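You operate a simulated robot arm through the tools that you are given. There is no shell and no other tool.

You are at the controls of a simulated robot arm. One attempt, no reset.

## Task
Get the pusher ready and push the waiting can in.
Fine: first the pusher lever with white ball open, the slider with red knob at long, the slider with blue knob where the yellow dome lamp lights; the other cans stay.

Only the result counts: the job must be done as asked and must still hold three seconds after the hand-in. Knocking over, shifting, dropping, spilling or breaking anything else fails it.

## Robot
A 6-joint arm with a two-finger parallel gripper, fixed in place. Base frame: the origin is on the floor under the middle of its stand, x ahead of it, y to its left, z up. Readings come in mm, rad, newtons and seconds.
It reaches about 1066 mm from its shoulder. Its first joint turns from -2.897 to 2.897 rad. Payload 3.91 kg.
The TCP is the grasp point between the finger pads, 30 mm short of the fingertips. In the tool frame z runs along the fingers and y along their closing line. The gripper opens to 110 mm. The fingers are 20 mm wide and 10 mm thick; the gripper's body (48 by 112 mm) begins 55 mm behind the TCP.
Orientation is that of the tool frame in the base frame, as a unit quaternion [x, y, z, w]. With the fingers straight down and closing along the base's y, the tool's x points along the base's -x, its y along +y and its z along -z.

## Interface
- The arm moves only by the tool nudge_tool. Its argument "deltas" is a list of rows, each a list of 7 numbers: the shift along the tool's x, y, z in units of 40 mm (1.0 is 40 mm), then the turn, a rotation vector about the tool's x, y, z in units of 4 degrees (1.0 is 4 degrees), then the gripper command, from -1 (fully open) to 1 (shut), values between in proportion. In form: [[dx, dy, dz, ax, ay, az, gripper], ...]. A call has 1 to 20 rows; each row shifts and turns the commanded pose from where the row before left it, along the tool's axes as they then stand. A call with a number of a shift or a turn outside -1 to 1 is refused whole. Rows are played at 5 a second. More than 50 mm and 0.15 rad between two rows, or a gripper value outside its range, and nothing of the call is played. Where a pose cannot be reached the arm comes as near as it can. A force on the tool above 50 N (or 10 N above the force at the start of the call, whichever is more), or a blocked arm, ends the call early, and 0.2 s more pass. The fingers move at their own pace (about 153 mm/s each) and stop on an object; they squeeze with about 34 N. The grip force told is the motor's: it shows also when the fingers shut on nothing. Time passes only in rows, and 0.2 s behind the last, so rows that do not move let the fingers close. The reply holds the time, the measured pose of the TCP, the force on the tool along the base axes, the opening and the grip force, in the units named above and with some noise, with the torque about the TCP (base axes, N m) and any sound that the robot's microphone picked up.
- Cameras (640 x 400 px; columns grow to the right, rows downward): "scene" is fixed at [218.9, -648.9, 1683.6]; the picture's right is [0.66, -0.75, 0.00], its down [-0.45, -0.40, -0.80] and it looks along [0.60, 0.53, -0.60] (base axes); focal length 355 px, centre (320, 200). "wrist" rides on the gripper at [72, 17, -103] in the tool frame; the picture's right is [-0.23, 0.97, 0.00], its down [-0.76, -0.18, -0.62] and it looks along [-0.61, -0.14, 0.78] (tool axes); focal length 222 px, centre (320, 200). There is no depth. A picture from a camera that has moved, and an enlarged one, comes with that camera's place and axes in the base frame and with its lens.
- get_image(camera): a new picture of that camera. No time passes.
- inspect(camera, box): a new picture of the part [left, top, right, bottom] of that camera's present view, enlarged. No time passes.
- job_done(): hands the job in; it is judged then, once.

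Places have to be worked out from the pictures, the camera data and where the tool is seen. Open the gripper and draw the arm clear of the work before you hand the job in, unless the task says otherwise.

The tools are called after "Request:" by a JSON object that holds its "name" and its "arguments". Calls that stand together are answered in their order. nudge_tool: Moves the arm, as the interface text tells. Its arguments: {"type":"object","properties":{"deltas":{"type":"array","items":{"type":"array","items":{"type":"number"}}}},"required":["deltas"]} The other tools are called the same way: get_image (camera) takes a picture; inspect (camera, box) takes an enlarged picture of a part of a camera's view; job_done () hands the job in.

At the start:

```text
time: 0.0
position: [558.5, 14.8, 1294.1]
orientation: [0.0, 1.0, 0.0, 0.0]
wrist_force: [-0.4, 0.5, 0.2]
wrist_torque: [0.02, 0.02, 0.02]
width: 109.9
grip_force: 0.0
```

scene: 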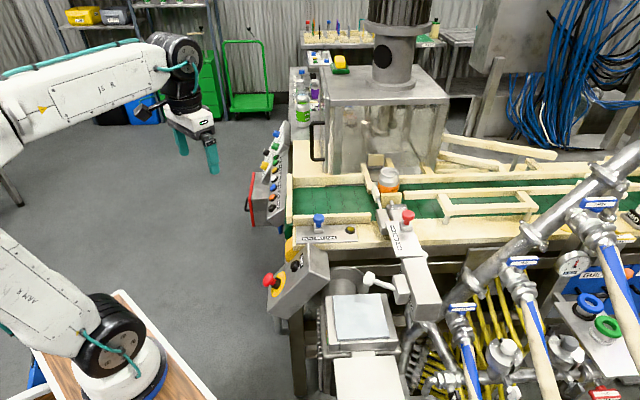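
wrist: 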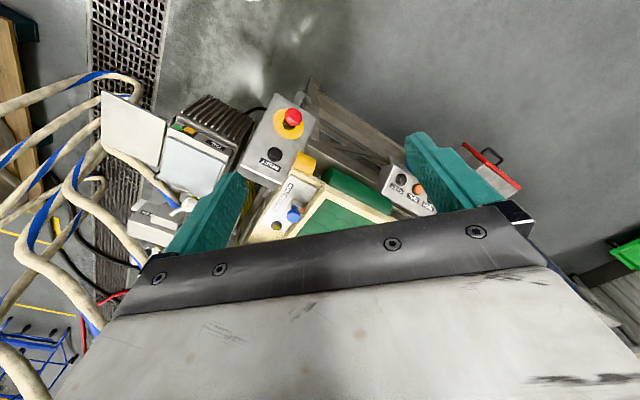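

I start by enlarging the scene view around the pusher, the sliders and the lever to locate them.

Request:
{"name": "inspect", "arguments": {"camera": "scene", "box": [280, 140, 480, 265]}}

Request:
{"name": "inspect", "arguments": {"camera": "scene", "box": [340, 200, 460, 320]}}

Request:
{"name": "inspect", "arguments": {"camera": "scene", "box": [240, 120, 360, 310]}}

Request:
{"name": "inspect", "arguments": {"camera": "wrist", "box": [100, 80, 420, 280]}}

```text
3.20 times, centred on (380, 202) of scene
camera zoom: at [218.9, -648.9, 1683.6], right [0.66, -0.75, 0.0], down [-0.45, -0.4, -0.8], along [0.6, 0.53, -0.6], focal length 1136 px, centre (128, 192)
```

zoom: 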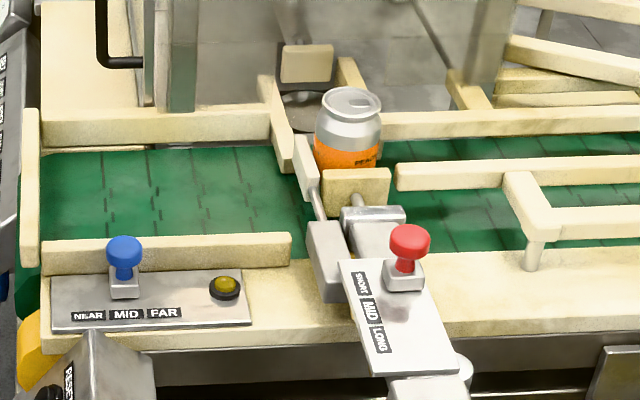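

```text
3.33 times, centred on (400, 260) of scene
camera zoom: at [218.9, -648.9, 1683.6], right [0.66, -0.75, 0.0], down [-0.45, -0.4, -0.8], along [0.6, 0.53, -0.6], focal length 1184 px, centre (53, 0)
```

zoom: 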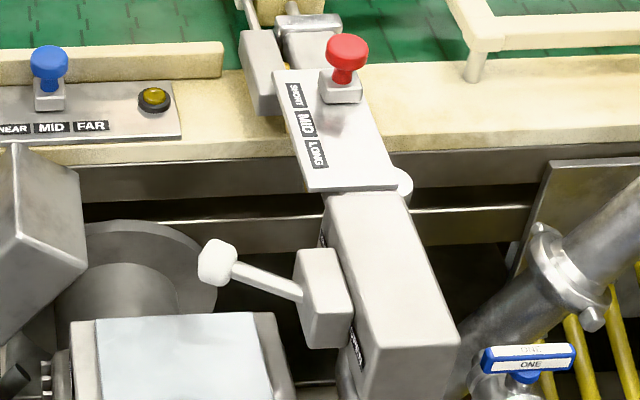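

```text
2.11 times, centred on (300, 215) of scene
camera zoom: at [218.9, -648.9, 1683.6], right [0.66, -0.75, 0.0], down [-0.45, -0.4, -0.8], along [0.6, 0.53, -0.6], focal length 748 px, centre (362, 168)
```

zoom: 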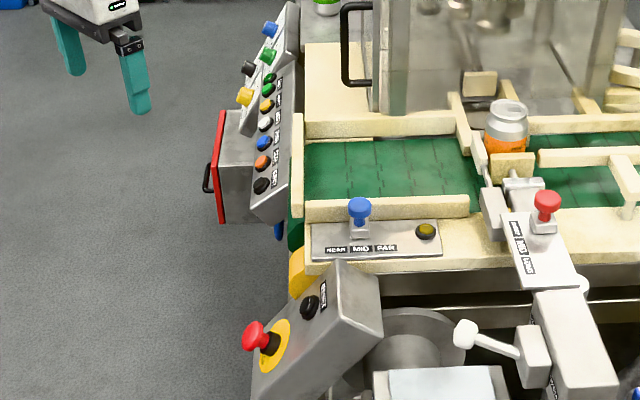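

```text
2.00 times, centred on (260, 180) of wrist
camera zoom: at [485.5, 31.7, 1398.3], right [0.23, 0.97, 0.0], down [0.76, -0.18, 0.62], along [0.61, -0.14, -0.78], focal length 444 px, centre (440, 240)
```

zoom: 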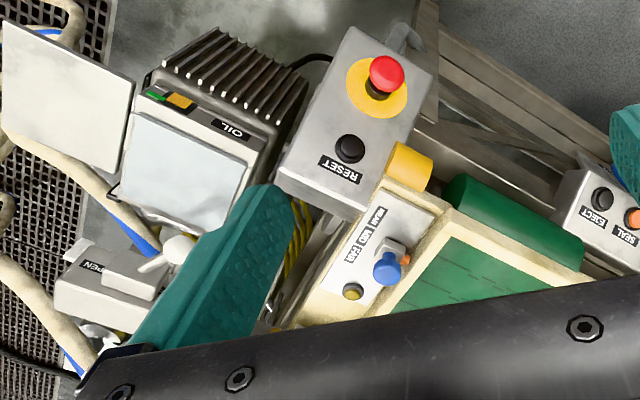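

The blue knob triangulates to about (824,-111,1005) and the lever ball to about (748,-347,990). I look at the labels and the button panel more closely before moving.

Request:
{"name": "inspect", "arguments": {"camera": "scene", "box": [240, 130, 304, 220]}}

Request:
{"name": "inspect", "arguments": {"camera": "scene", "box": [285, 205, 365, 255]}}

Request:
{"name": "inspect", "arguments": {"camera": "scene", "box": [355, 200, 435, 250]}}

Request:
{"name": "inspect", "arguments": {"camera": "scene", "box": [350, 245, 446, 335]}}

Request:
{"name": "inspect", "arguments": {"camera": "scene", "box": [350, 140, 446, 200]}}

Request:
{"name": "inspect", "arguments": {"camera": "wrist", "box": [120, 170, 200, 250]}}

Request:
{"name": "inspect", "arguments": {"camera": "wrist", "box": [240, 160, 336, 240]}}

```text
4.44 times, centred on (272, 175) of scene
camera zoom: at [218.9, -648.9, 1683.6], right [0.66, -0.75, 0.0], down [-0.45, -0.4, -0.8], along [0.6, 0.53, -0.6], focal length 1578 px, centre (533, 311)
```

zoom: 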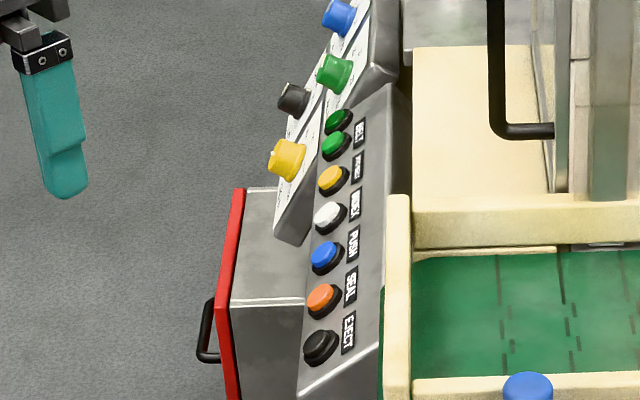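

```text
8.00 times, centred on (325, 230) of scene
camera zoom: at [218.9, -648.9, 1683.6], right [0.66, -0.75, 0.0], down [-0.45, -0.4, -0.8], along [0.6, 0.53, -0.6], focal length 2841 px, centre (280, -40)
```

zoom: 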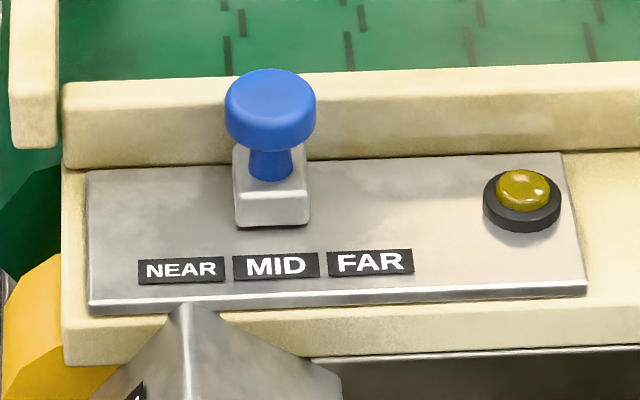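

```text
8.00 times, centred on (395, 225) of scene
camera zoom: at [218.9, -648.9, 1683.6], right [0.66, -0.75, 0.0], down [-0.45, -0.4, -0.8], along [0.6, 0.53, -0.6], focal length 2841 px, centre (-280, 0)
```

zoom: 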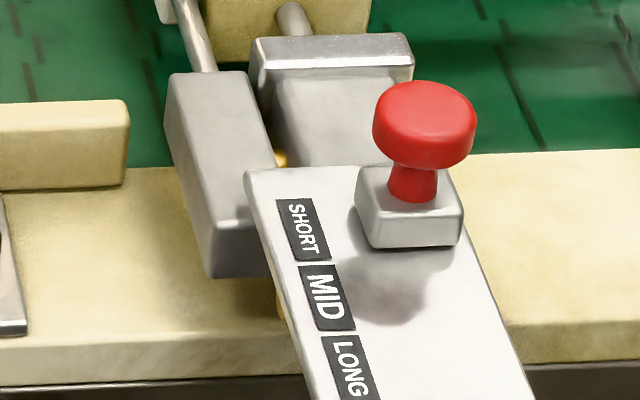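

```text
4.44 times, centred on (398, 290) of scene
camera zoom: at [218.9, -648.9, 1683.6], right [0.66, -0.75, 0.0], down [-0.45, -0.4, -0.8], along [0.6, 0.53, -0.6], focal length 1578 px, centre (-27, -200)
```

zoom: 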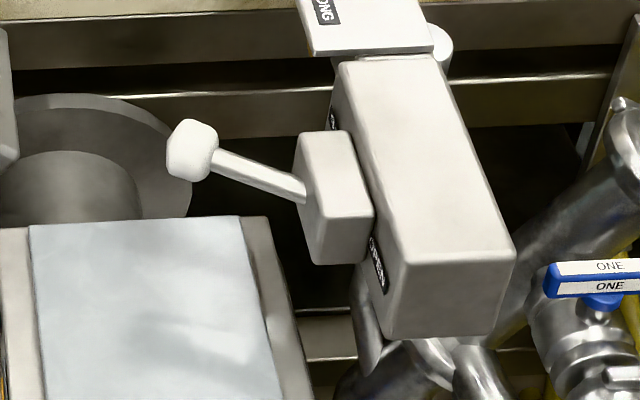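

```text
6.67 times, centred on (398, 170) of scene
camera zoom: at [218.9, -648.9, 1683.6], right [0.66, -0.75, 0.0], down [-0.45, -0.4, -0.8], along [0.6, 0.53, -0.6], focal length 2367 px, centre (-200, 400)
```

zoom: 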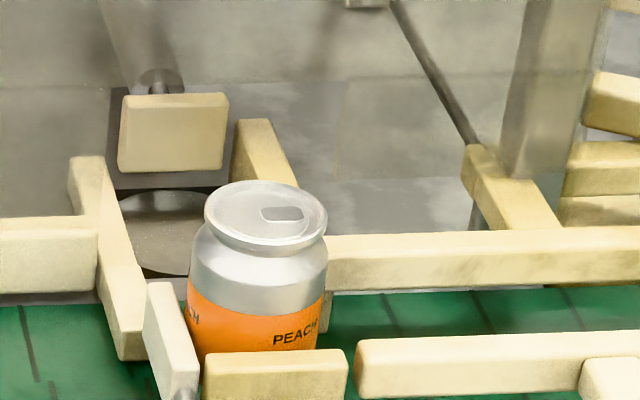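

```text
5.00 times, centred on (160, 210) of wrist
camera zoom: at [485.5, 31.7, 1398.3], right [0.23, 0.97, 0.0], down [0.76, -0.18, 0.62], along [0.61, -0.14, -0.78], focal length 1111 px, centre (1120, 150)
```

zoom: 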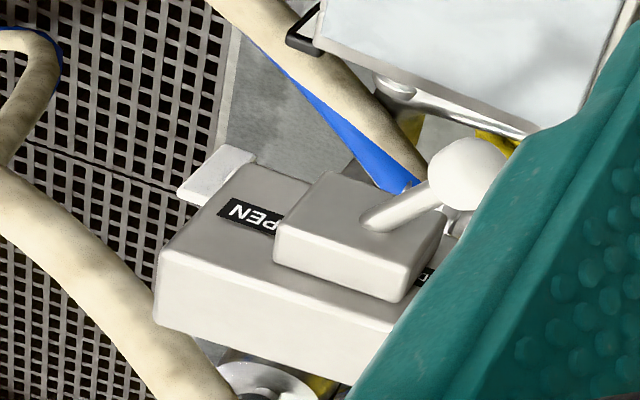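

```text
5.00 times, centred on (288, 200) of wrist
camera zoom: at [485.5, 31.7, 1398.3], right [0.23, 0.97, 0.0], down [0.76, -0.18, 0.62], along [0.61, -0.14, -0.78], focal length 1111 px, centre (480, 200)
```

zoom: 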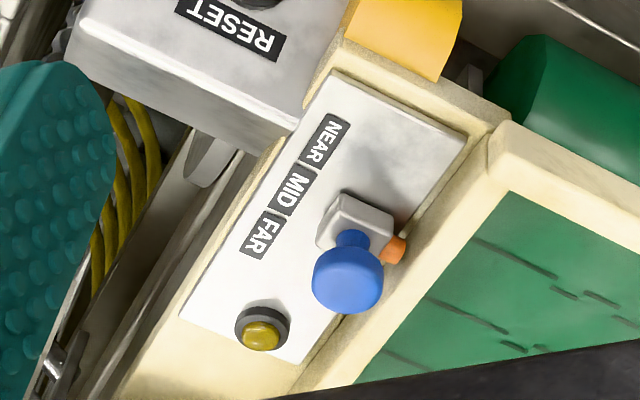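

The panel buttons read (from the top) BELT, …, INDEX, PUSH, SEAL, EJECT, and the blue knob sits near MID with the lamp dark. I move the arm over toward the lever, staying high, for a close wrist view.

Request:
{"name": "nudge_tool", "arguments": {"deltas": [[-0.12, -0.825, 0.1, 0, 0, 0, -1], [-0.12, -0.825, 0.1, 0, 0, 0, -1], [-0.12, -0.825, 0.1, 0, 0, 0, -1], [-0.12, -0.825, 0.1, 0, 0, 0, -1], [-0.12, -0.825, 0.1, 0, 0, 0, -1], [-0.12, -0.825, 0.1, 0, 0, 0, -1], [-0.12, -0.825, 0.1, 0, 0, 0, -1], [-0.12, -0.825, 0.1, 0, 0, 0, -1], [-0.12, -0.825, 0.1, 0, 0, 0, -1], [-0.12, -0.825, 0.1, 0, 0, 0, -1]]}}

Request:
{"name": "get_image", "arguments": {"camera": "wrist"}}

Request:
{"name": "get_image", "arguments": {"camera": "scene"}}

```text
time: 2.2
position: [607.3, -314.0, 1256.5]
orientation: [0.0, 1.0, -0.001, 0.0]
wrist_force: [-0.6, 0.5, 0.3]
wrist_torque: [-0.01, -0.04, -0.02]
width: 110.2
grip_force: 0.1
```

```text
taken
camera wrist: at [534.1, -297.5, 1359.3], right [0.23, 0.97, 0.0], down [0.76, -0.18, 0.62], along [0.61, -0.14, -0.78], focal length 222 px, centre (320, 200)
```

wrist: 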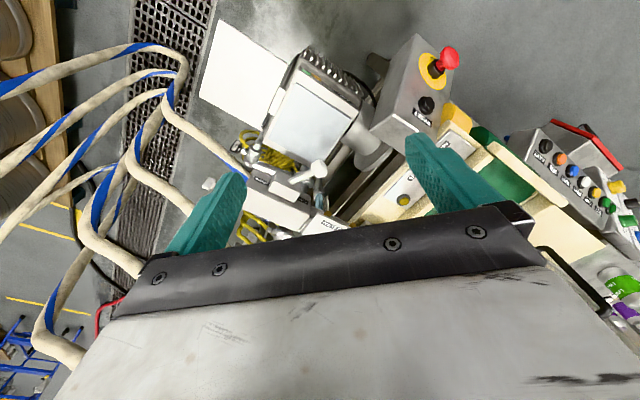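

```text
taken
```

scene: 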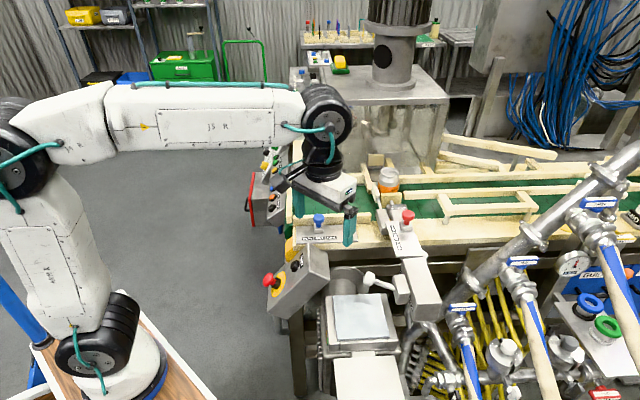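

Request:
{"name": "inspect", "arguments": {"camera": "wrist", "box": [190, 120, 350, 250]}}

Request:
{"name": "inspect", "arguments": {"camera": "wrist", "box": [480, 110, 640, 240]}}

```text
3.08 times, centred on (270, 185) of wrist
camera zoom: at [534.1, -297.5, 1359.3], right [0.23, 0.97, 0.0], down [0.76, -0.18, 0.62], along [0.61, -0.14, -0.78], focal length 684 px, centre (474, 246)
```

zoom: 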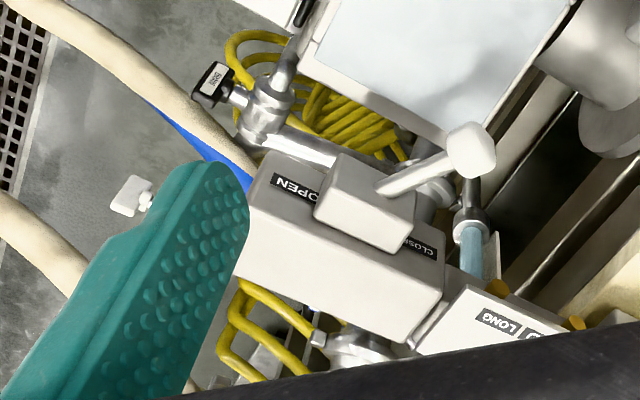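

```text
3.08 times, centred on (560, 175) of wrist
camera zoom: at [534.1, -297.5, 1359.3], right [0.23, 0.97, 0.0], down [0.76, -0.18, 0.62], along [0.61, -0.14, -0.78], focal length 684 px, centre (-418, 277)
```

zoom: 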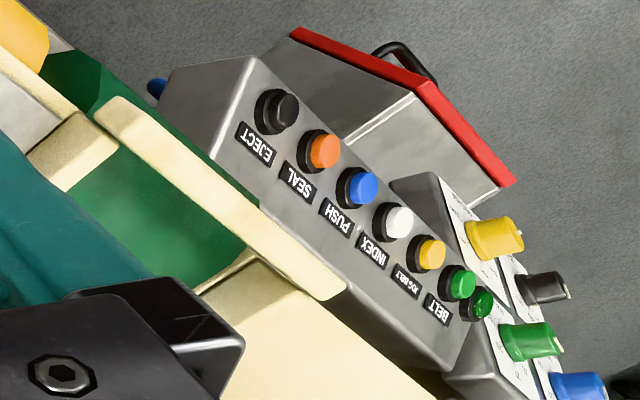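

The lever ball is at about (747,-347,991), its rod leaning towards the CLOSED label, with OPEN at about (750,-466). The PUSH button is the blue one on the panel. I now yaw the tool 42° so the fingers close along the lever's swing direction and move above the ball for a closer view.

Request:
{"name": "nudge_tool", "arguments": {"deltas": [[0, 0, 0, 0, 0, 1, -1], [0, 0, 0, 0, 0, 1, -1], [0, 0, 0, 0, 0, 1, -1], [0, 0, 0, 0, 0, 1, -1], [0, 0, 0, 0, 0, 1, -1], [0, 0, 0, 0, 0, 1, -1], [0, 0, 0, 0, 0, 1, -1], [0, 0, 0, 0, 0, 1, -1], [0, 0, 0, 0, 0, 1, -1], [0, 0, 0, 0, 0, 1, -1], [0, 0, 0, 0, 0, 0.5, -1], [-0.63, 0.345, 0.28, 0, 0, 0, -1], [-0.63, 0.345, 0.28, 0, 0, 0, -1], [-0.63, 0.345, 0.28, 0, 0, 0, -1], [-0.63, 0.345, 0.28, 0, 0, 0, -1], [-0.63, 0.345, 0.28, 0, 0, 0, -1]]}}

Request:
{"name": "get_image", "arguments": {"camera": "wrist"}}

Request:
{"name": "get_image", "arguments": {"camera": "scene"}}

```text
time: 5.6
position: [746.7, -347.9, 1198.3]
orientation: [0.357, 0.934, 0.0, 0.001]
wrist_force: [-0.3, 0.2, 0.6]
wrist_torque: [0.01, -0.03, -0.02]
width: 110.1
grip_force: 0.0
```

```text
taken
camera wrist: at [703.9, -287.0, 1301.4], right [0.82, 0.57, 0.0], down [0.45, -0.64, 0.62], along [0.36, -0.51, -0.78], focal length 222 px, centre (320, 200)
```

wrist: 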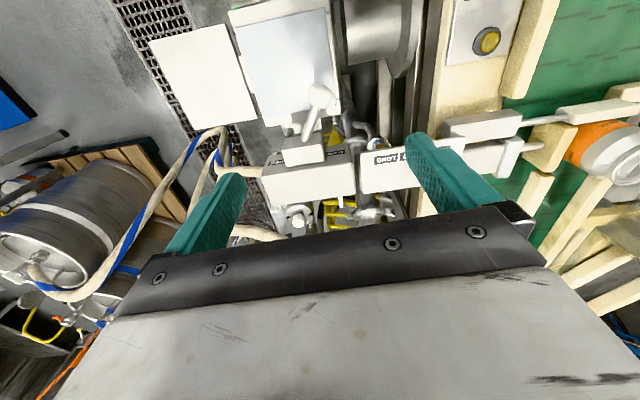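

```text
taken
```

scene: 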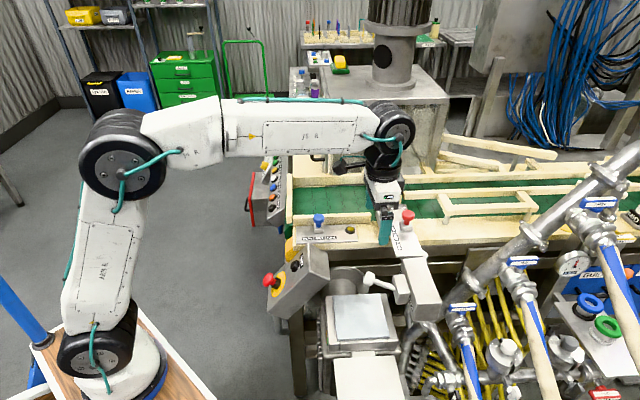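

Request:
{"name": "inspect", "arguments": {"camera": "wrist", "box": [220, 30, 420, 210]}}

Request:
{"name": "inspect", "arguments": {"camera": "wrist", "box": [360, 0, 640, 210]}}

```text
2.22 times, centred on (320, 120) of wrist
camera zoom: at [703.9, -287.0, 1301.4], right [0.82, 0.57, 0.0], down [0.45, -0.64, 0.62], along [0.36, -0.51, -0.78], focal length 494 px, centre (320, 378)
```

zoom: 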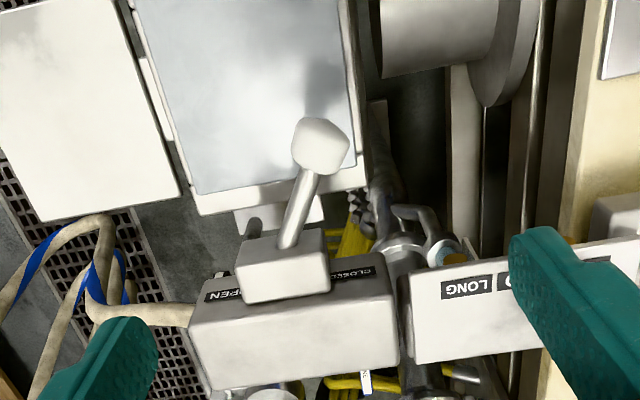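

```text
1.90 times, centred on (500, 105) of wrist
camera zoom: at [703.9, -287.0, 1301.4], right [0.82, 0.57, 0.0], down [0.45, -0.64, 0.62], along [0.36, -0.51, -0.78], focal length 423 px, centre (-23, 381)
```

zoom: 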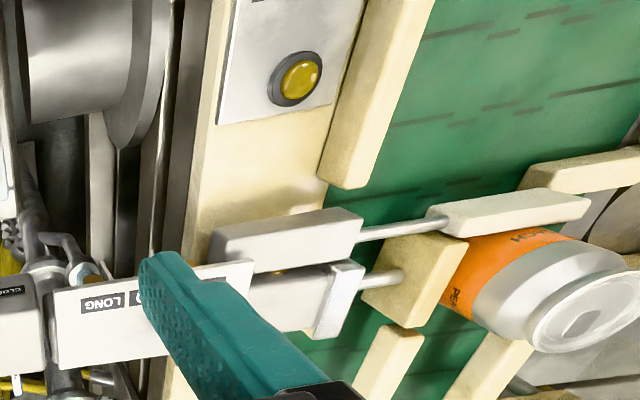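

The ball projects exactly where predicted, and the screen below it is at z≈897, so fingertips at z≈955 stay clear. I narrow the gripper to 60 mm and lower it to straddle the ball.

Request:
{"name": "nudge_tool", "arguments": {"deltas": [[0, 0, 0.66, 0, 0, 0, -0.09], [0, 0, 0.66, 0, 0, 0, -0.09], [0, 0, 0.66, 0, 0, 0, -0.09], [0, 0, 0.66, 0, 0, 0, -0.09], [0, 0, 0.66, 0, 0, 0, -0.09], [0, 0, 0.66, 0, 0, 0, -0.09], [0, 0, 0.66, 0, 0, 0, -0.09], [0, 0, 0.66, 0, 0, 0, -0.09]]}}

Request:
{"name": "get_image", "arguments": {"camera": "wrist"}}

Request:
{"name": "inspect", "arguments": {"camera": "scene", "box": [320, 200, 480, 310]}}

```text
time: 7.4
position: [744.3, -348.2, 988.4]
orientation: [0.358, 0.934, 0.0, -0.001]
wrist_force: [-0.1, -0.4, -0.3]
wrist_torque: [0.0, -0.02, 0.0]
width: 60.4
grip_force: 0.0
```

```text
taken
camera wrist: at [702.2, -287.0, 1091.6], right [0.82, 0.57, 0.0], down [0.45, -0.64, 0.62], along [0.36, -0.51, -0.78], focal length 222 px, centre (320, 200)
```

wrist: 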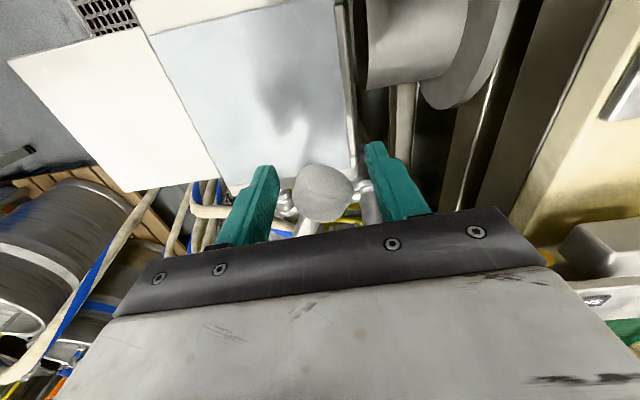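

```text
3.64 times, centred on (400, 255) of scene
camera zoom: at [218.9, -648.9, 1683.6], right [0.66, -0.75, 0.0], down [-0.45, -0.4, -0.8], along [0.6, 0.53, -0.6], focal length 1291 px, centre (29, 0)
```

zoom: 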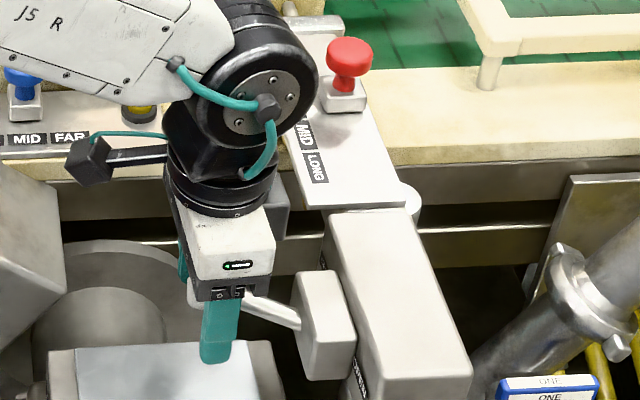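

The ball is centred between the fingers. I push it along its arc towards OPEN with the belt-side finger, first about half way, and check the lever moves as assumed.

Request:
{"name": "nudge_tool", "arguments": {"deltas": [[0, -0.19, 0, 0, 0, 0, -0.09], [0, -0.19, 0, 0, 0, 0, -0.09], [0.08, -0.155, 0, 0, 0, 0, -0.09], [0.08, -0.155, 0, 0, 0, 0, -0.09], [0.05, -0.175, 0, 0, 0, 0, -0.09], [0.05, -0.175, 0, 0, 0, 0, -0.09]]}}

Request:
{"name": "get_image", "arguments": {"camera": "wrist"}}

Request:
{"name": "inspect", "arguments": {"camera": "scene", "box": [320, 200, 480, 310]}}

```text
time: 8.8
position: [710.1, -371.9, 987.5]
orientation: [0.359, 0.933, 0.001, 0.0]
wrist_force: [1.2, 0.9, 0.5]
wrist_torque: [-0.02, 0.01, 0.01]
width: 60.0
grip_force: 0.7
```

```text
taken
camera wrist: at [668.4, -312.3, 1090.7], right [0.82, 0.57, 0.0], down [0.45, -0.64, 0.62], along [0.36, -0.51, -0.78], focal length 222 px, centre (320, 200)
```

wrist: 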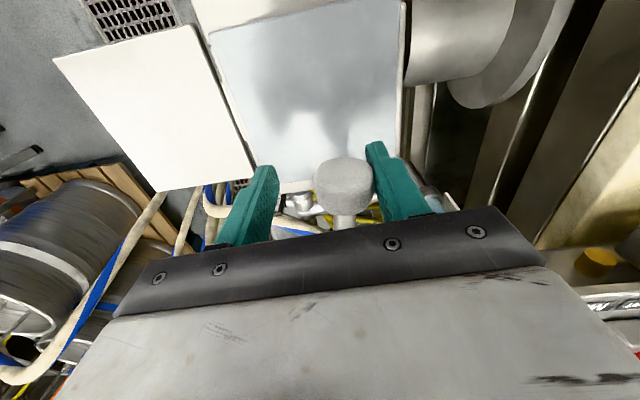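

```text
3.64 times, centred on (400, 255) of scene
camera zoom: at [218.9, -648.9, 1683.6], right [0.66, -0.75, 0.0], down [-0.45, -0.4, -0.8], along [0.6, 0.53, -0.6], focal length 1291 px, centre (29, 0)
```

zoom: 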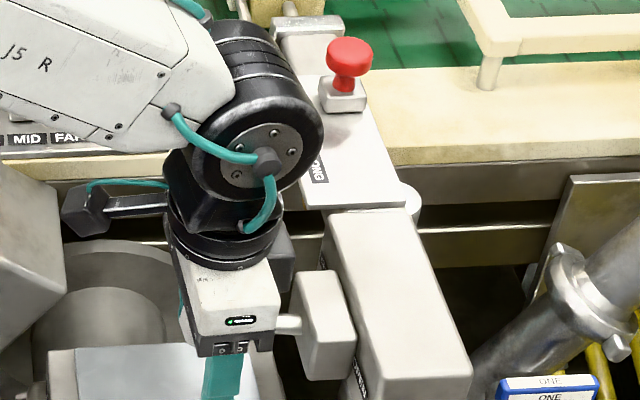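

The lever follows easily and is now about mid-way. I continue the arc towards OPEN, shifting slightly outward first to keep the ball on the finger pad.

Request:
{"name": "nudge_tool", "arguments": {"deltas": [[0.1, -0.175, 0, 0, 0, 0, -0.09], [0.05, -0.175, 0, 0, 0, 0, -0.09], [0, -0.175, 0, 0, 0, 0, -0.09], [-0.03, -0.175, 0, 0, 0, 0, -0.09], [-0.05, -0.175, 0, 0, 0, 0, -0.09], [-0.06, -0.175, 0, 0, 0, 0, -0.09]]}}

Request:
{"name": "get_image", "arguments": {"camera": "wrist"}}

Request:
{"name": "inspect", "arguments": {"camera": "scene", "box": [320, 200, 480, 310]}}

```text
time: 10.2
position: [681.3, -404.4, 988.0]
orientation: [0.358, 0.934, 0.0, -0.001]
wrist_force: [-0.7, 0.0, -0.1]
wrist_torque: [0.03, 0.01, 0.0]
width: 60.2
grip_force: 0.2
```

```text
taken
camera wrist: at [638.9, -342.7, 1090.8], right [0.82, 0.57, 0.0], down [0.45, -0.64, 0.62], along [0.36, -0.51, -0.78], focal length 222 px, centre (320, 200)
```

wrist: 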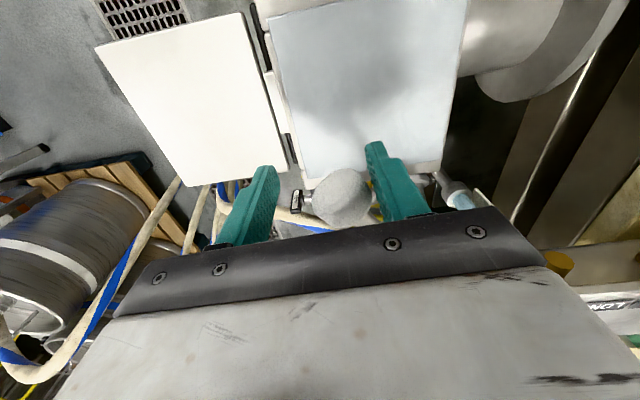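

```text
3.64 times, centred on (400, 255) of scene
camera zoom: at [218.9, -648.9, 1683.6], right [0.66, -0.75, 0.0], down [-0.45, -0.4, -0.8], along [0.6, 0.53, -0.6], focal length 1291 px, centre (29, 0)
```

zoom: 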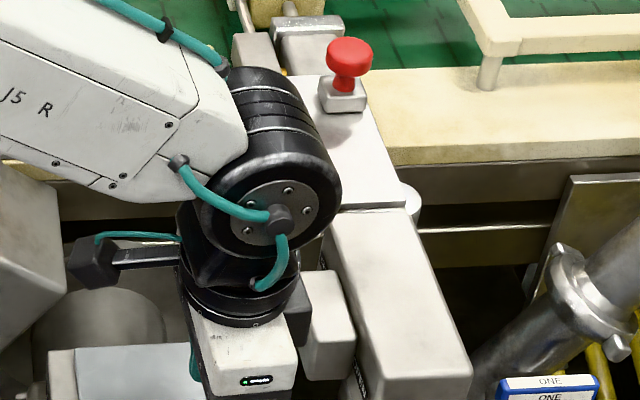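

The ball is now about 10–15 mm short of the mirrored OPEN position. I keep following the arc inward until the stop shows in the force.

Request:
{"name": "nudge_tool", "arguments": {"deltas": [[-0.09, -0.16, 0, 0, 0, 0, -0.09], [-0.1, -0.16, 0, 0, 0, 0, -0.09], [-0.11, -0.15, 0, 0, 0, 0, -0.09], [-0.12, -0.15, 0, 0, 0, 0, -0.09]]}}

Request:
{"name": "get_image", "arguments": {"camera": "wrist"}}

Request:
{"name": "inspect", "arguments": {"camera": "scene", "box": [320, 230, 480, 340]}}

```text
time: 11.2
position: [679.7, -424.3, 987.1]
orientation: [0.356, 0.934, 0.005, -0.002]
wrist_force: [20.6, 49.5, 7.3]
wrist_torque: [0.1, -0.32, 1.05]
width: 84.8
grip_force: 24.8
stopped in row 4: the force on the tool passed its limit at 79 N (the readings are from after the stop); the commanded pose is now the measured one
```

```text
taken
camera wrist: at [636.8, -365.9, 1091.3], right [0.82, 0.58, 0.0], down [0.45, -0.65, 0.62], along [0.36, -0.5, -0.79], focal length 222 px, centre (320, 200)
```

wrist: 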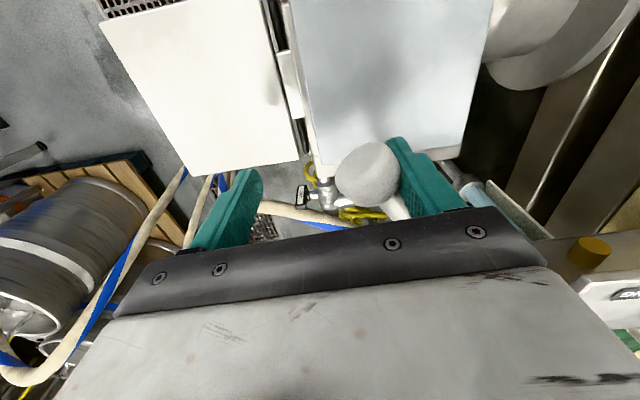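

```text
3.64 times, centred on (400, 285) of scene
camera zoom: at [218.9, -648.9, 1683.6], right [0.66, -0.75, 0.0], down [-0.45, -0.4, -0.8], along [0.6, 0.53, -0.6], focal length 1291 px, centre (29, -109)
```

zoom: 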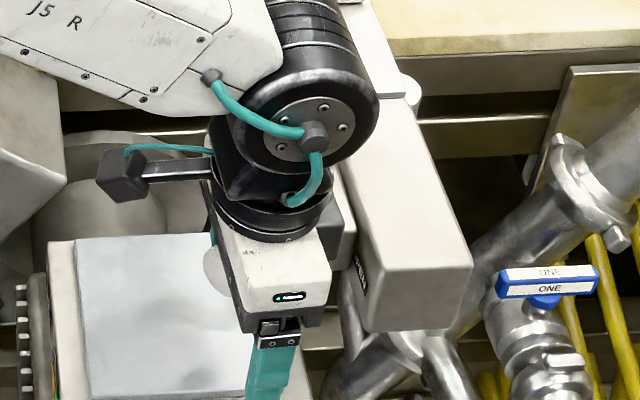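

The force spike (≈50 N, fingers pushed apart) shows the lever against its OPEN stop. I back off along +tool-y to free the ball and check where the lever rests before lifting.

Request:
{"name": "nudge_tool", "arguments": {"deltas": [[0, 0.3, 0, 0, 0, 0, -0.09], [0, 0.3, 0, 0, 0, 0, -0.09], [0, 0, 0, 0, 0, 0, -0.09]]}}

Request:
{"name": "get_image", "arguments": {"camera": "wrist"}}

```text
time: 12.0
position: [693.5, -411.7, 988.1]
orientation: [0.357, 0.934, 0.003, -0.002]
wrist_force: [0.2, -0.5, -0.4]
wrist_torque: [-0.03, 0.01, 0.0]
width: 60.2
grip_force: 0.0
```

```text
taken
camera wrist: at [651.4, -351.7, 1091.5], right [0.82, 0.57, 0.0], down [0.45, -0.64, 0.62], along [0.36, -0.51, -0.79], focal length 222 px, centre (320, 200)
```

wrist: 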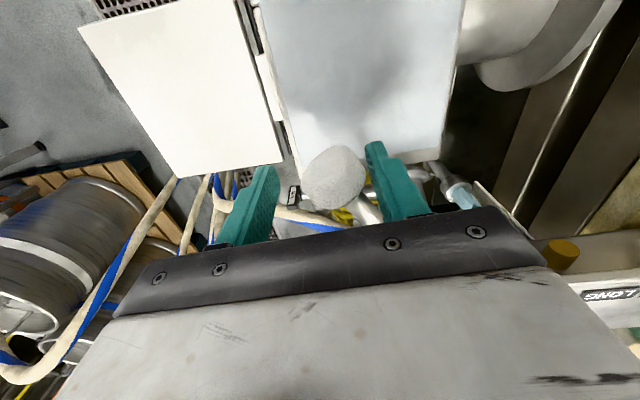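

The force is gone and the lever stays at its OPEN end. I centre the fingers around the ball and lift straight up, then look at the lever.

Request:
{"name": "nudge_tool", "arguments": {"deltas": [[0, 0.12, 0, 0, 0, 0, -0.09], [0, 0, -0.5, 0, 0, 0, -0.09], [0, 0, -0.8, 0, 0, 0, -0.09], [0, 0, -0.8, 0, 0, 0, -0.09], [0, 0, -0.8, 0, 0, 0, -0.09], [0, 0, -0.8, 0, 0, 0, -0.09], [0, 0, -0.8, 0, 0, 0, -0.09]]}}

Request:
{"name": "get_image", "arguments": {"camera": "wrist"}}

Request:
{"name": "inspect", "arguments": {"camera": "scene", "box": [320, 200, 480, 310]}}

```text
time: 13.6
position: [699.6, -410.7, 1165.7]
orientation: [0.358, 0.934, 0.002, -0.003]
wrist_force: [0.0, -0.3, -0.2]
wrist_torque: [0.02, 0.0, 0.02]
width: 60.1
grip_force: 0.1
```

```text
taken
camera wrist: at [657.0, -350.9, 1270.2], right [0.82, 0.57, 0.0], down [0.45, -0.65, 0.62], along [0.35, -0.51, -0.79], focal length 222 px, centre (320, 200)
```

wrist: 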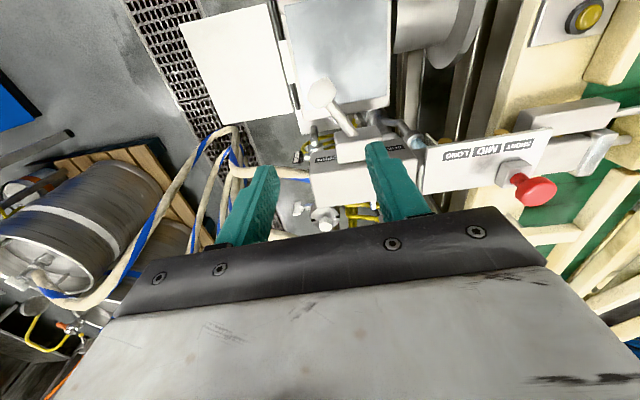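

```text
3.64 times, centred on (400, 255) of scene
camera zoom: at [218.9, -648.9, 1683.6], right [0.66, -0.75, 0.0], down [-0.45, -0.4, -0.8], along [0.6, 0.53, -0.6], focal length 1291 px, centre (29, 0)
```

zoom: 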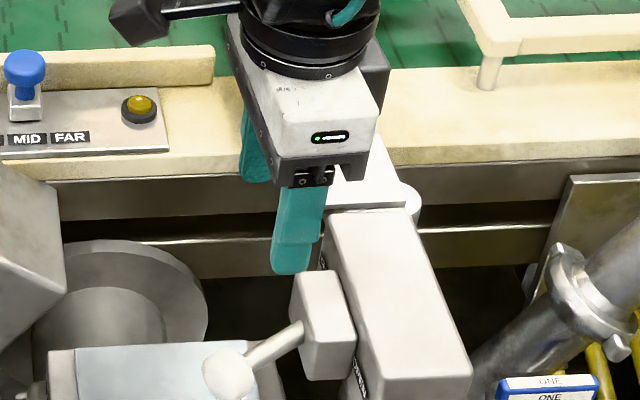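

The lever now rests on the OPEN side. Next is the red slider: its knob triangulates to about (941,-332,1066), with the labels SHORT at (910,-307) and LONG at (861,-357), giving a travel of about 70 mm along -(0.7,0.7). I move above the red knob for a close look.

Request:
{"name": "nudge_tool", "arguments": {"deltas": [[0, 0, -0.4, 0, 0, 0.64, -0.09], [-0.485, 0.903, -0.07, 0, 0, 0, -0.09], [-0.485, 0.903, -0.07, 0, 0, 0, -0.09], [-0.485, 0.903, -0.07, 0, 0, 0, -0.09], [-0.485, 0.903, -0.07, 0, 0, 0, -0.09], [-0.485, 0.903, -0.07, 0, 0, 0, -0.09], [-0.485, 0.903, -0.07, 0, 0, 0, -0.09], [0, 0, 0, 0, 0, 0, -0.09]]}}

Request:
{"name": "get_image", "arguments": {"camera": "wrist"}}

Request:
{"name": "get_image", "arguments": {"camera": "scene"}}

```text
time: 15.4
position: [933.0, -336.5, 1198.9]
orientation: [0.378, 0.926, 0.003, -0.002]
wrist_force: [0.0, -0.4, 0.3]
wrist_torque: [-0.02, -0.01, 0.03]
width: 59.9
grip_force: 0.0
```

```text
taken
camera wrist: at [892.9, -275.4, 1303.3], right [0.84, 0.54, 0.0], down [0.42, -0.67, 0.62], along [0.33, -0.52, -0.79], focal length 222 px, centre (320, 200)
```

wrist: 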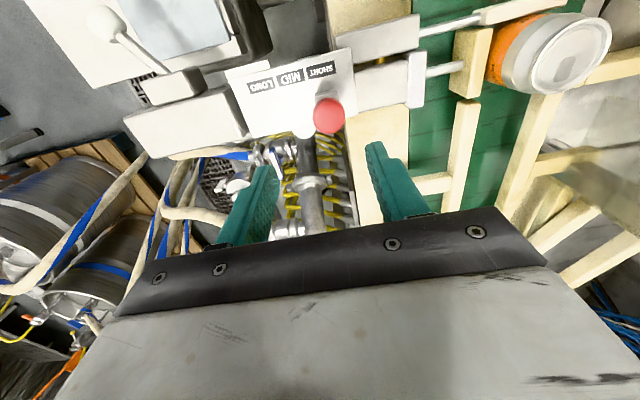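

```text
taken
```

scene: 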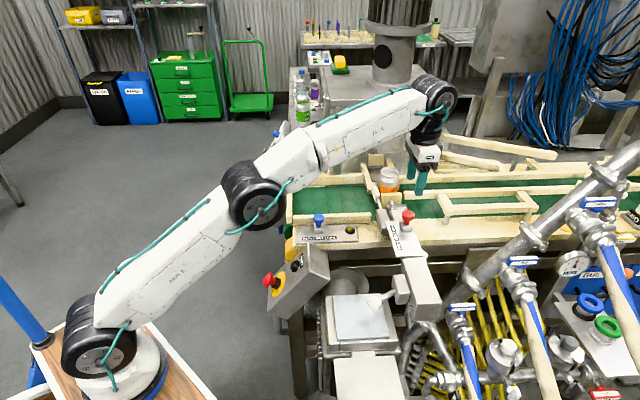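

Request:
{"name": "inspect", "arguments": {"camera": "wrist", "box": [220, 30, 460, 180]}}

Request:
{"name": "inspect", "arguments": {"camera": "scene", "box": [355, 190, 451, 270]}}

```text
2.67 times, centred on (340, 105) of wrist
camera zoom: at [892.9, -275.4, 1303.3], right [0.84, 0.54, 0.0], down [0.42, -0.67, 0.62], along [0.33, -0.52, -0.79], focal length 592 px, centre (267, 453)
```

zoom: 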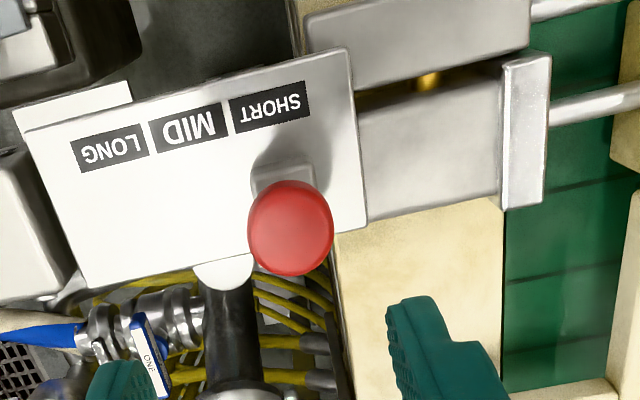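

```text
5.00 times, centred on (403, 230) of scene
camera zoom: at [218.9, -648.9, 1683.6], right [0.66, -0.75, 0.0], down [-0.45, -0.4, -0.8], along [0.6, 0.53, -0.6], focal length 1776 px, centre (-95, 50)
```

zoom: 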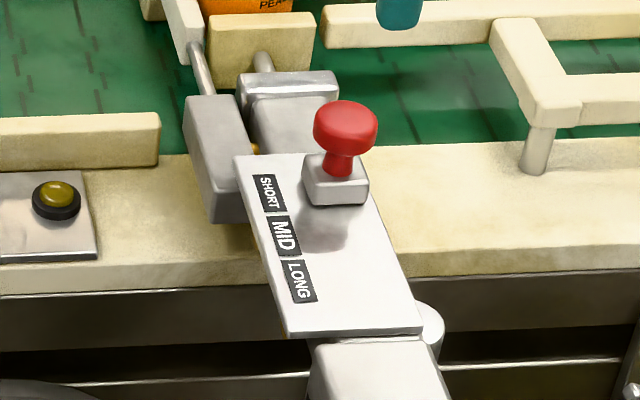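

Refined red knob cap centre: (940,-332,1066), aligned with SHORT; the plate top is z≈1026 and the guide bodies beyond are lower (~1011), so fingertips at 1038 are free. I descend to straddle the knob with the 60 mm opening.

Request:
{"name": "nudge_tool", "arguments": {"deltas": [[-0.01, 0.04, 0.6, 0, 0, 0, -0.09], [-0.01, 0.04, 0.6, 0, 0, 0, -0.09], [-0.01, 0.04, 0.6, 0, 0, 0, -0.09], [-0.01, 0.04, 0.6, 0, 0, 0, -0.09], [-0.01, 0.04, 0.5, 0, 0, 0, -0.09], [0, 0, 0.35, 0, 0, 0, -0.09], [0, 0, 0, 0, 0, 0, -0.09]]}}

Request:
{"name": "get_image", "arguments": {"camera": "wrist"}}

Request:
{"name": "inspect", "arguments": {"camera": "scene", "box": [355, 170, 483, 270]}}

```text
time: 17.0
position: [938.5, -331.0, 1069.2]
orientation: [0.379, 0.925, 0.003, -0.003]
wrist_force: [-0.8, -0.1, 0.3]
wrist_torque: [0.01, -0.01, -0.05]
width: 60.2
grip_force: 0.1
```

```text
taken
camera wrist: at [899.7, -269.8, 1173.0], right [0.84, 0.54, 0.0], down [0.42, -0.66, 0.62], along [0.33, -0.52, -0.79], focal length 222 px, centre (320, 200)
```

wrist: 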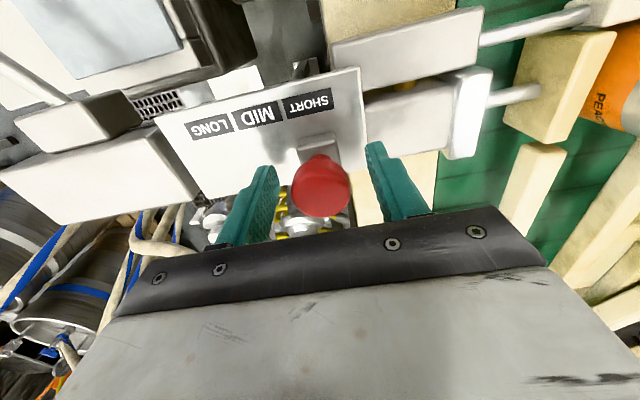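

```text
4.00 times, centred on (419, 220) of scene
camera zoom: at [218.9, -648.9, 1683.6], right [0.66, -0.75, 0.0], down [-0.45, -0.4, -0.8], along [0.6, 0.53, -0.6], focal length 1420 px, centre (-76, 120)
```

zoom: 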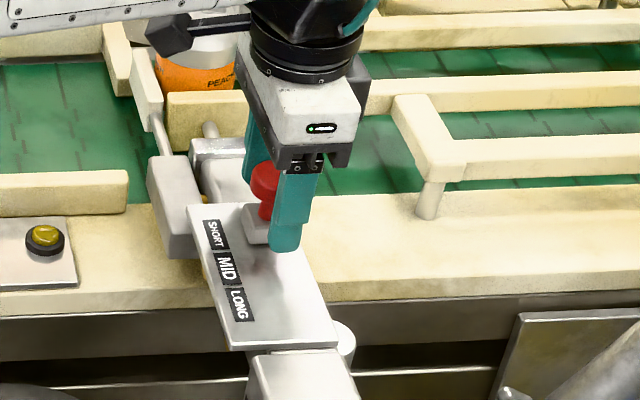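

The knob is centred between the fingers. I close on it and slide it along the plate towards LONG, first about 30 mm to verify it moves freely.

Request:
{"name": "nudge_tool", "arguments": {"deltas": [[0, 0, 0, 0, 0, 0, 1], [0, 0, 0, 0, 0, 0, 1], [0, 0, 0, 0, 0, 0, 1], [0, -0.15, 0, 0, 0, 0, 1], [0, -0.15, 0, 0, 0, 0, 1], [0, -0.15, 0, 0, 0, 0, 1], [0, -0.15, 0, 0, 0, 0, 1], [0, -0.15, 0, 0, 0, 0, 1]]}}

Request:
{"name": "inspect", "arguments": {"camera": "wrist", "box": [120, 30, 500, 250]}}

```text
time: 18.8
position: [916.8, -353.4, 1069.9]
orientation: [0.379, 0.926, 0.003, -0.003]
wrist_force: [0.9, -1.4, 4.1]
wrist_torque: [0.52, 0.57, 0.05]
width: 33.1
grip_force: 45.6
```

```text
1.68 times, centred on (310, 140) of wrist
camera zoom: at [877.7, -291.8, 1173.0], right [0.84, 0.54, 0.0], down [0.42, -0.66, 0.62], along [0.33, -0.52, -0.79], focal length 374 px, centre (337, 301)
```

zoom: 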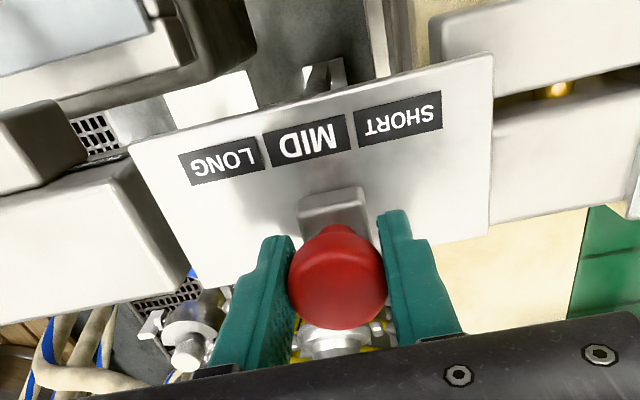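

The slider follows (31 mm so far). I continue another ~38 mm to bring it to LONG.

Request:
{"name": "nudge_tool", "arguments": {"deltas": [[0, -0.16, 0, 0, 0, 0, 1], [0, -0.16, 0, 0, 0, 0, 1], [0, -0.16, 0, 0, 0, 0, 1], [0, -0.16, 0, 0, 0, 0, 1], [0, -0.16, 0, 0, 0, 0, 1], [0, -0.15, 0, 0, 0, 0, 1], [0, 0, 0, 0, 0, 0, 1]]}}

Request:
{"name": "inspect", "arguments": {"camera": "wrist", "box": [120, 30, 500, 250]}}

Request:
{"name": "inspect", "arguments": {"camera": "scene", "box": [355, 170, 483, 270]}}

```text
time: 20.4
position: [890.7, -379.6, 1070.1]
orientation: [0.379, 0.926, 0.003, -0.002]
wrist_force: [2.5, -4.2, 0.0]
wrist_torque: [0.12, 0.1, -0.01]
width: 33.4
grip_force: 45.5
```

```text
1.68 times, centred on (310, 140) of wrist
camera zoom: at [851.0, -318.6, 1173.1], right [0.84, 0.54, 0.0], down [0.42, -0.67, 0.62], along [0.33, -0.52, -0.79], focal length 374 px, centre (337, 301)
```

zoom: 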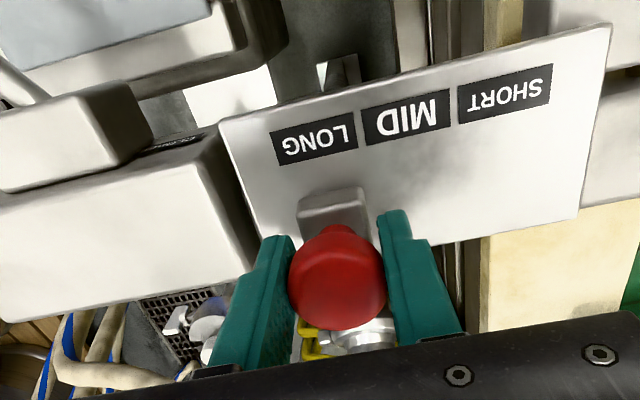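

```text
4.00 times, centred on (419, 220) of scene
camera zoom: at [218.9, -648.9, 1683.6], right [0.66, -0.75, 0.0], down [-0.45, -0.4, -0.8], along [0.6, 0.53, -0.6], focal length 1420 px, centre (-76, 120)
```

zoom: 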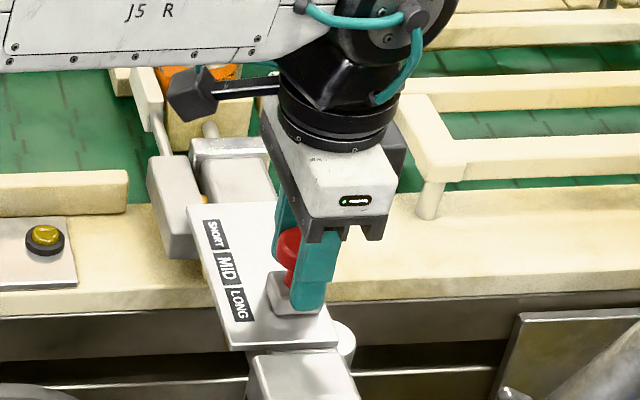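

The slider has travelled 68 mm and sits at LONG, maybe 1–2 mm short of its centre. I nudge a further 2 mm and watch the force for a stop.

Request:
{"name": "nudge_tool", "arguments": {"deltas": [[0, -0.05, 0, 0, 0, 0, 1], [0, 0, 0, 0, 0, 0, 1]]}}

Request:
{"name": "inspect", "arguments": {"camera": "wrist", "box": [220, 60, 400, 180]}}

```text
time: 21.0
position: [891.2, -380.9, 1070.0]
orientation: [0.377, 0.926, 0.003, -0.002]
wrist_force: [9.9, -3.9, 2.4]
wrist_torque: [0.19, -0.05, -0.06]
width: 33.4
grip_force: 45.0
```

```text
3.33 times, centred on (310, 120) of wrist
camera zoom: at [850.1, -319.3, 1173.0], right [0.84, 0.54, 0.0], down [0.42, -0.66, 0.62], along [0.33, -0.52, -0.79], focal length 740 px, centre (353, 467)
```

zoom: 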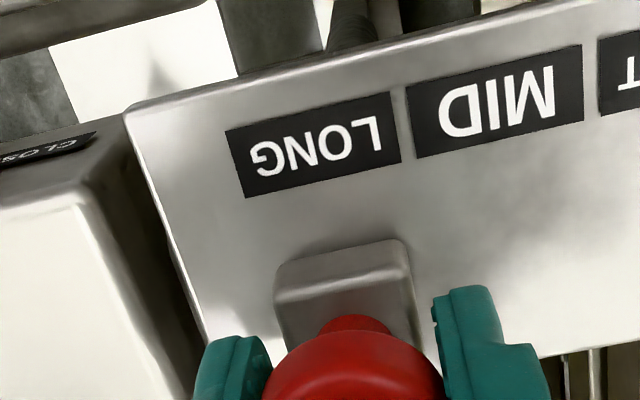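

The sideways force rose as I pressed, so the slider is at its LONG end, and the block is aligned with the LONG label. I release and lift straight up.

Request:
{"name": "nudge_tool", "arguments": {"deltas": [[0, 0.02, 0, 0, 0, 0, 0.3], [0, 0, 0, 0, 0, 0, -0.09], [0, 0, 0, 0, 0, 0, -0.09], [0, 0, -0.4, 0, 0, 0, -0.09], [0, 0, -0.8, 0, 0, 0, -0.09], [0, 0, -0.8, 0, 0, 0, -0.09], [0, 0, -0.8, 0, 0, 0, -0.09]]}}

Request:
{"name": "get_image", "arguments": {"camera": "wrist"}}

Request:
{"name": "inspect", "arguments": {"camera": "scene", "box": [280, 170, 440, 270]}}

```text
time: 22.6
position: [891.4, -381.1, 1180.2]
orientation: [0.379, 0.925, 0.003, -0.003]
wrist_force: [0.2, 0.4, -0.2]
wrist_torque: [0.04, 0.01, 0.02]
width: 60.2
grip_force: 0.1
```

```text
taken
camera wrist: at [850.7, -318.9, 1284.5], right [0.84, 0.54, 0.0], down [0.42, -0.66, 0.62], along [0.33, -0.52, -0.79], focal length 222 px, centre (320, 200)
```

wrist: 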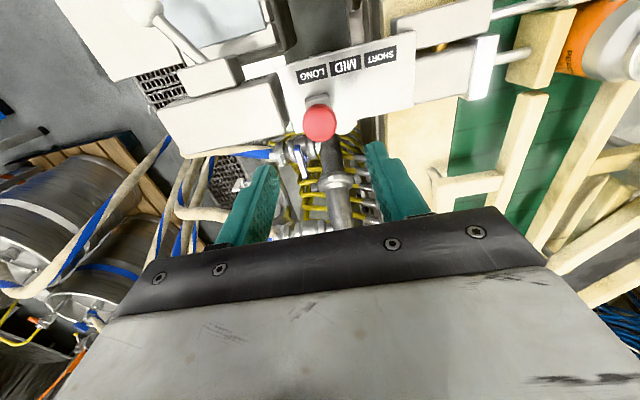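

```text
4.00 times, centred on (360, 220) of scene
camera zoom: at [218.9, -648.9, 1683.6], right [0.66, -0.75, 0.0], down [-0.45, -0.4, -0.8], along [0.6, 0.53, -0.6], focal length 1420 px, centre (160, 120)
```

zoom: 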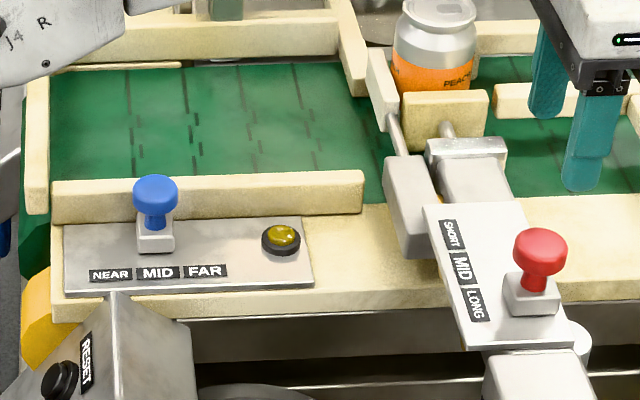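

The red slider rests at LONG. Next I carry the hand over to the blue slider and turn it so the fingers close along that slider's travel (belt direction).

Request:
{"name": "nudge_tool", "arguments": {"deltas": [[0.846, 0.521, -0.07, 0, 0, 0, -0.09], [0.846, 0.521, -0.07, 0, 0, 0, -0.09], [0.846, 0.521, -0.07, 0, 0, 0, -0.09], [0.846, 0.521, -0.07, 0, 0, 0, -0.09], [0.846, 0.521, -0.07, 0, 0, 0, -0.09], [0.846, 0.521, -0.07, 0, 0, 0, -0.09], [0.846, 0.521, -0.07, 0, 0, 0, -0.09], [0, 0, 0, 0, 0, -1, -0.09], [0, 0, 0, 0, 0, -1, -0.09], [0, 0, 0, 0, 0, -1, -0.09], [0, 0, 0, 0, 0, -1, -0.09], [0, 0, 0, 0, 0, -1, -0.09], [0, 0, 0, 0, 0, -1, -0.09], [0, 0, 0, 0, 0, -1, -0.09], [0, 0, 0, 0, 0, -1, -0.09], [0, 0, 0, 0, 0, -1, -0.09], [0, 0, 0, 0, 0, -1, -0.09], [0, 0, 0, 0, 0, -1, -0.09], [0, 0, 0, 0, 0, -1, -0.09]]}}

Request:
{"name": "nudge_tool", "arguments": {"deltas": [[0, 0, 0, 0, 0, -1, -0.09], [0, 0, 0, 0, 0, -1, -0.09], [0, 0, 0, 0, 0, -1, -0.09], [0, 0, 0, 0, 0, -1, -0.09], [0, 0, 0, 0, 0, -1, -0.09], [0, 0, 0, 0, 0, -1, -0.09], [0, 0, 0, 0, 0, -1, -0.09], [0, 0, 0, 0, 0, -1, -0.09], [0, 0, 0, 0, 0, -1, -0.09], [0, 0, 0, 0, 0, -1, -0.09], [0, 0, 0, 0, 0, -0.4, -0.09], [0, 0, 0, 0, 0, 0, -0.09]]}}

Request:
{"name": "get_image", "arguments": {"camera": "wrist"}}

Request:
{"name": "get_image", "arguments": {"camera": "scene"}}

```text
time: 26.6
position: [823.0, -112.1, 1203.3]
orientation: [-0.032, 0.999, 0.004, -0.001]
wrist_force: [0.4, -0.5, 0.2]
wrist_torque: [-0.01, -0.03, -0.02]
width: 60.1
grip_force: 0.0
```

```text
time: 29.2
position: [822.9, -111.1, 1204.2]
orientation: [-0.385, 0.923, 0.004, 0.0]
wrist_force: [-0.1, 0.5, -0.4]
wrist_torque: [-0.04, 0.0, 0.04]
width: 60.1
grip_force: 0.0
```

```text
taken
camera wrist: at [760.8, -152.3, 1306.7], right [-0.53, 0.85, 0.01], down [0.66, 0.41, 0.62], along [0.53, 0.34, -0.78], focal length 222 px, centre (320, 200)
```

wrist: 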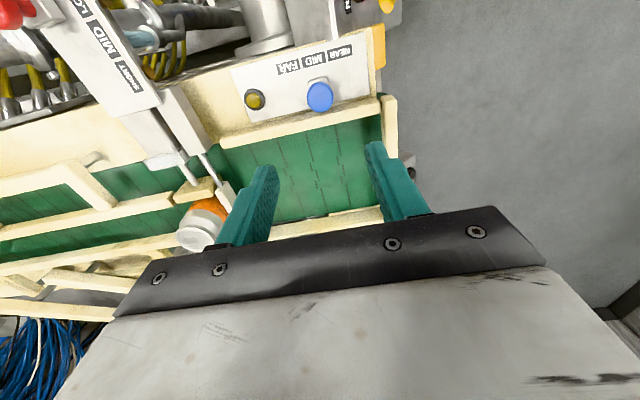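

```text
taken
```

scene: 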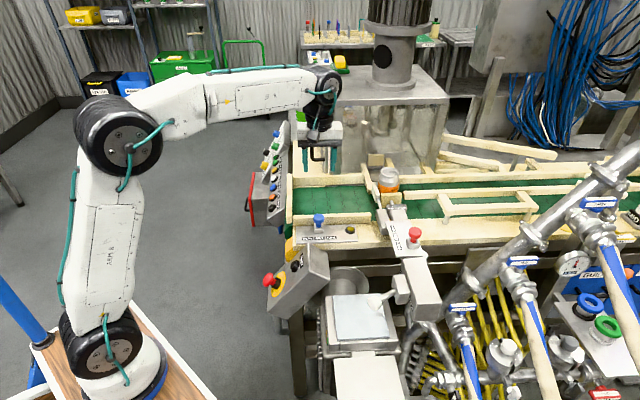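

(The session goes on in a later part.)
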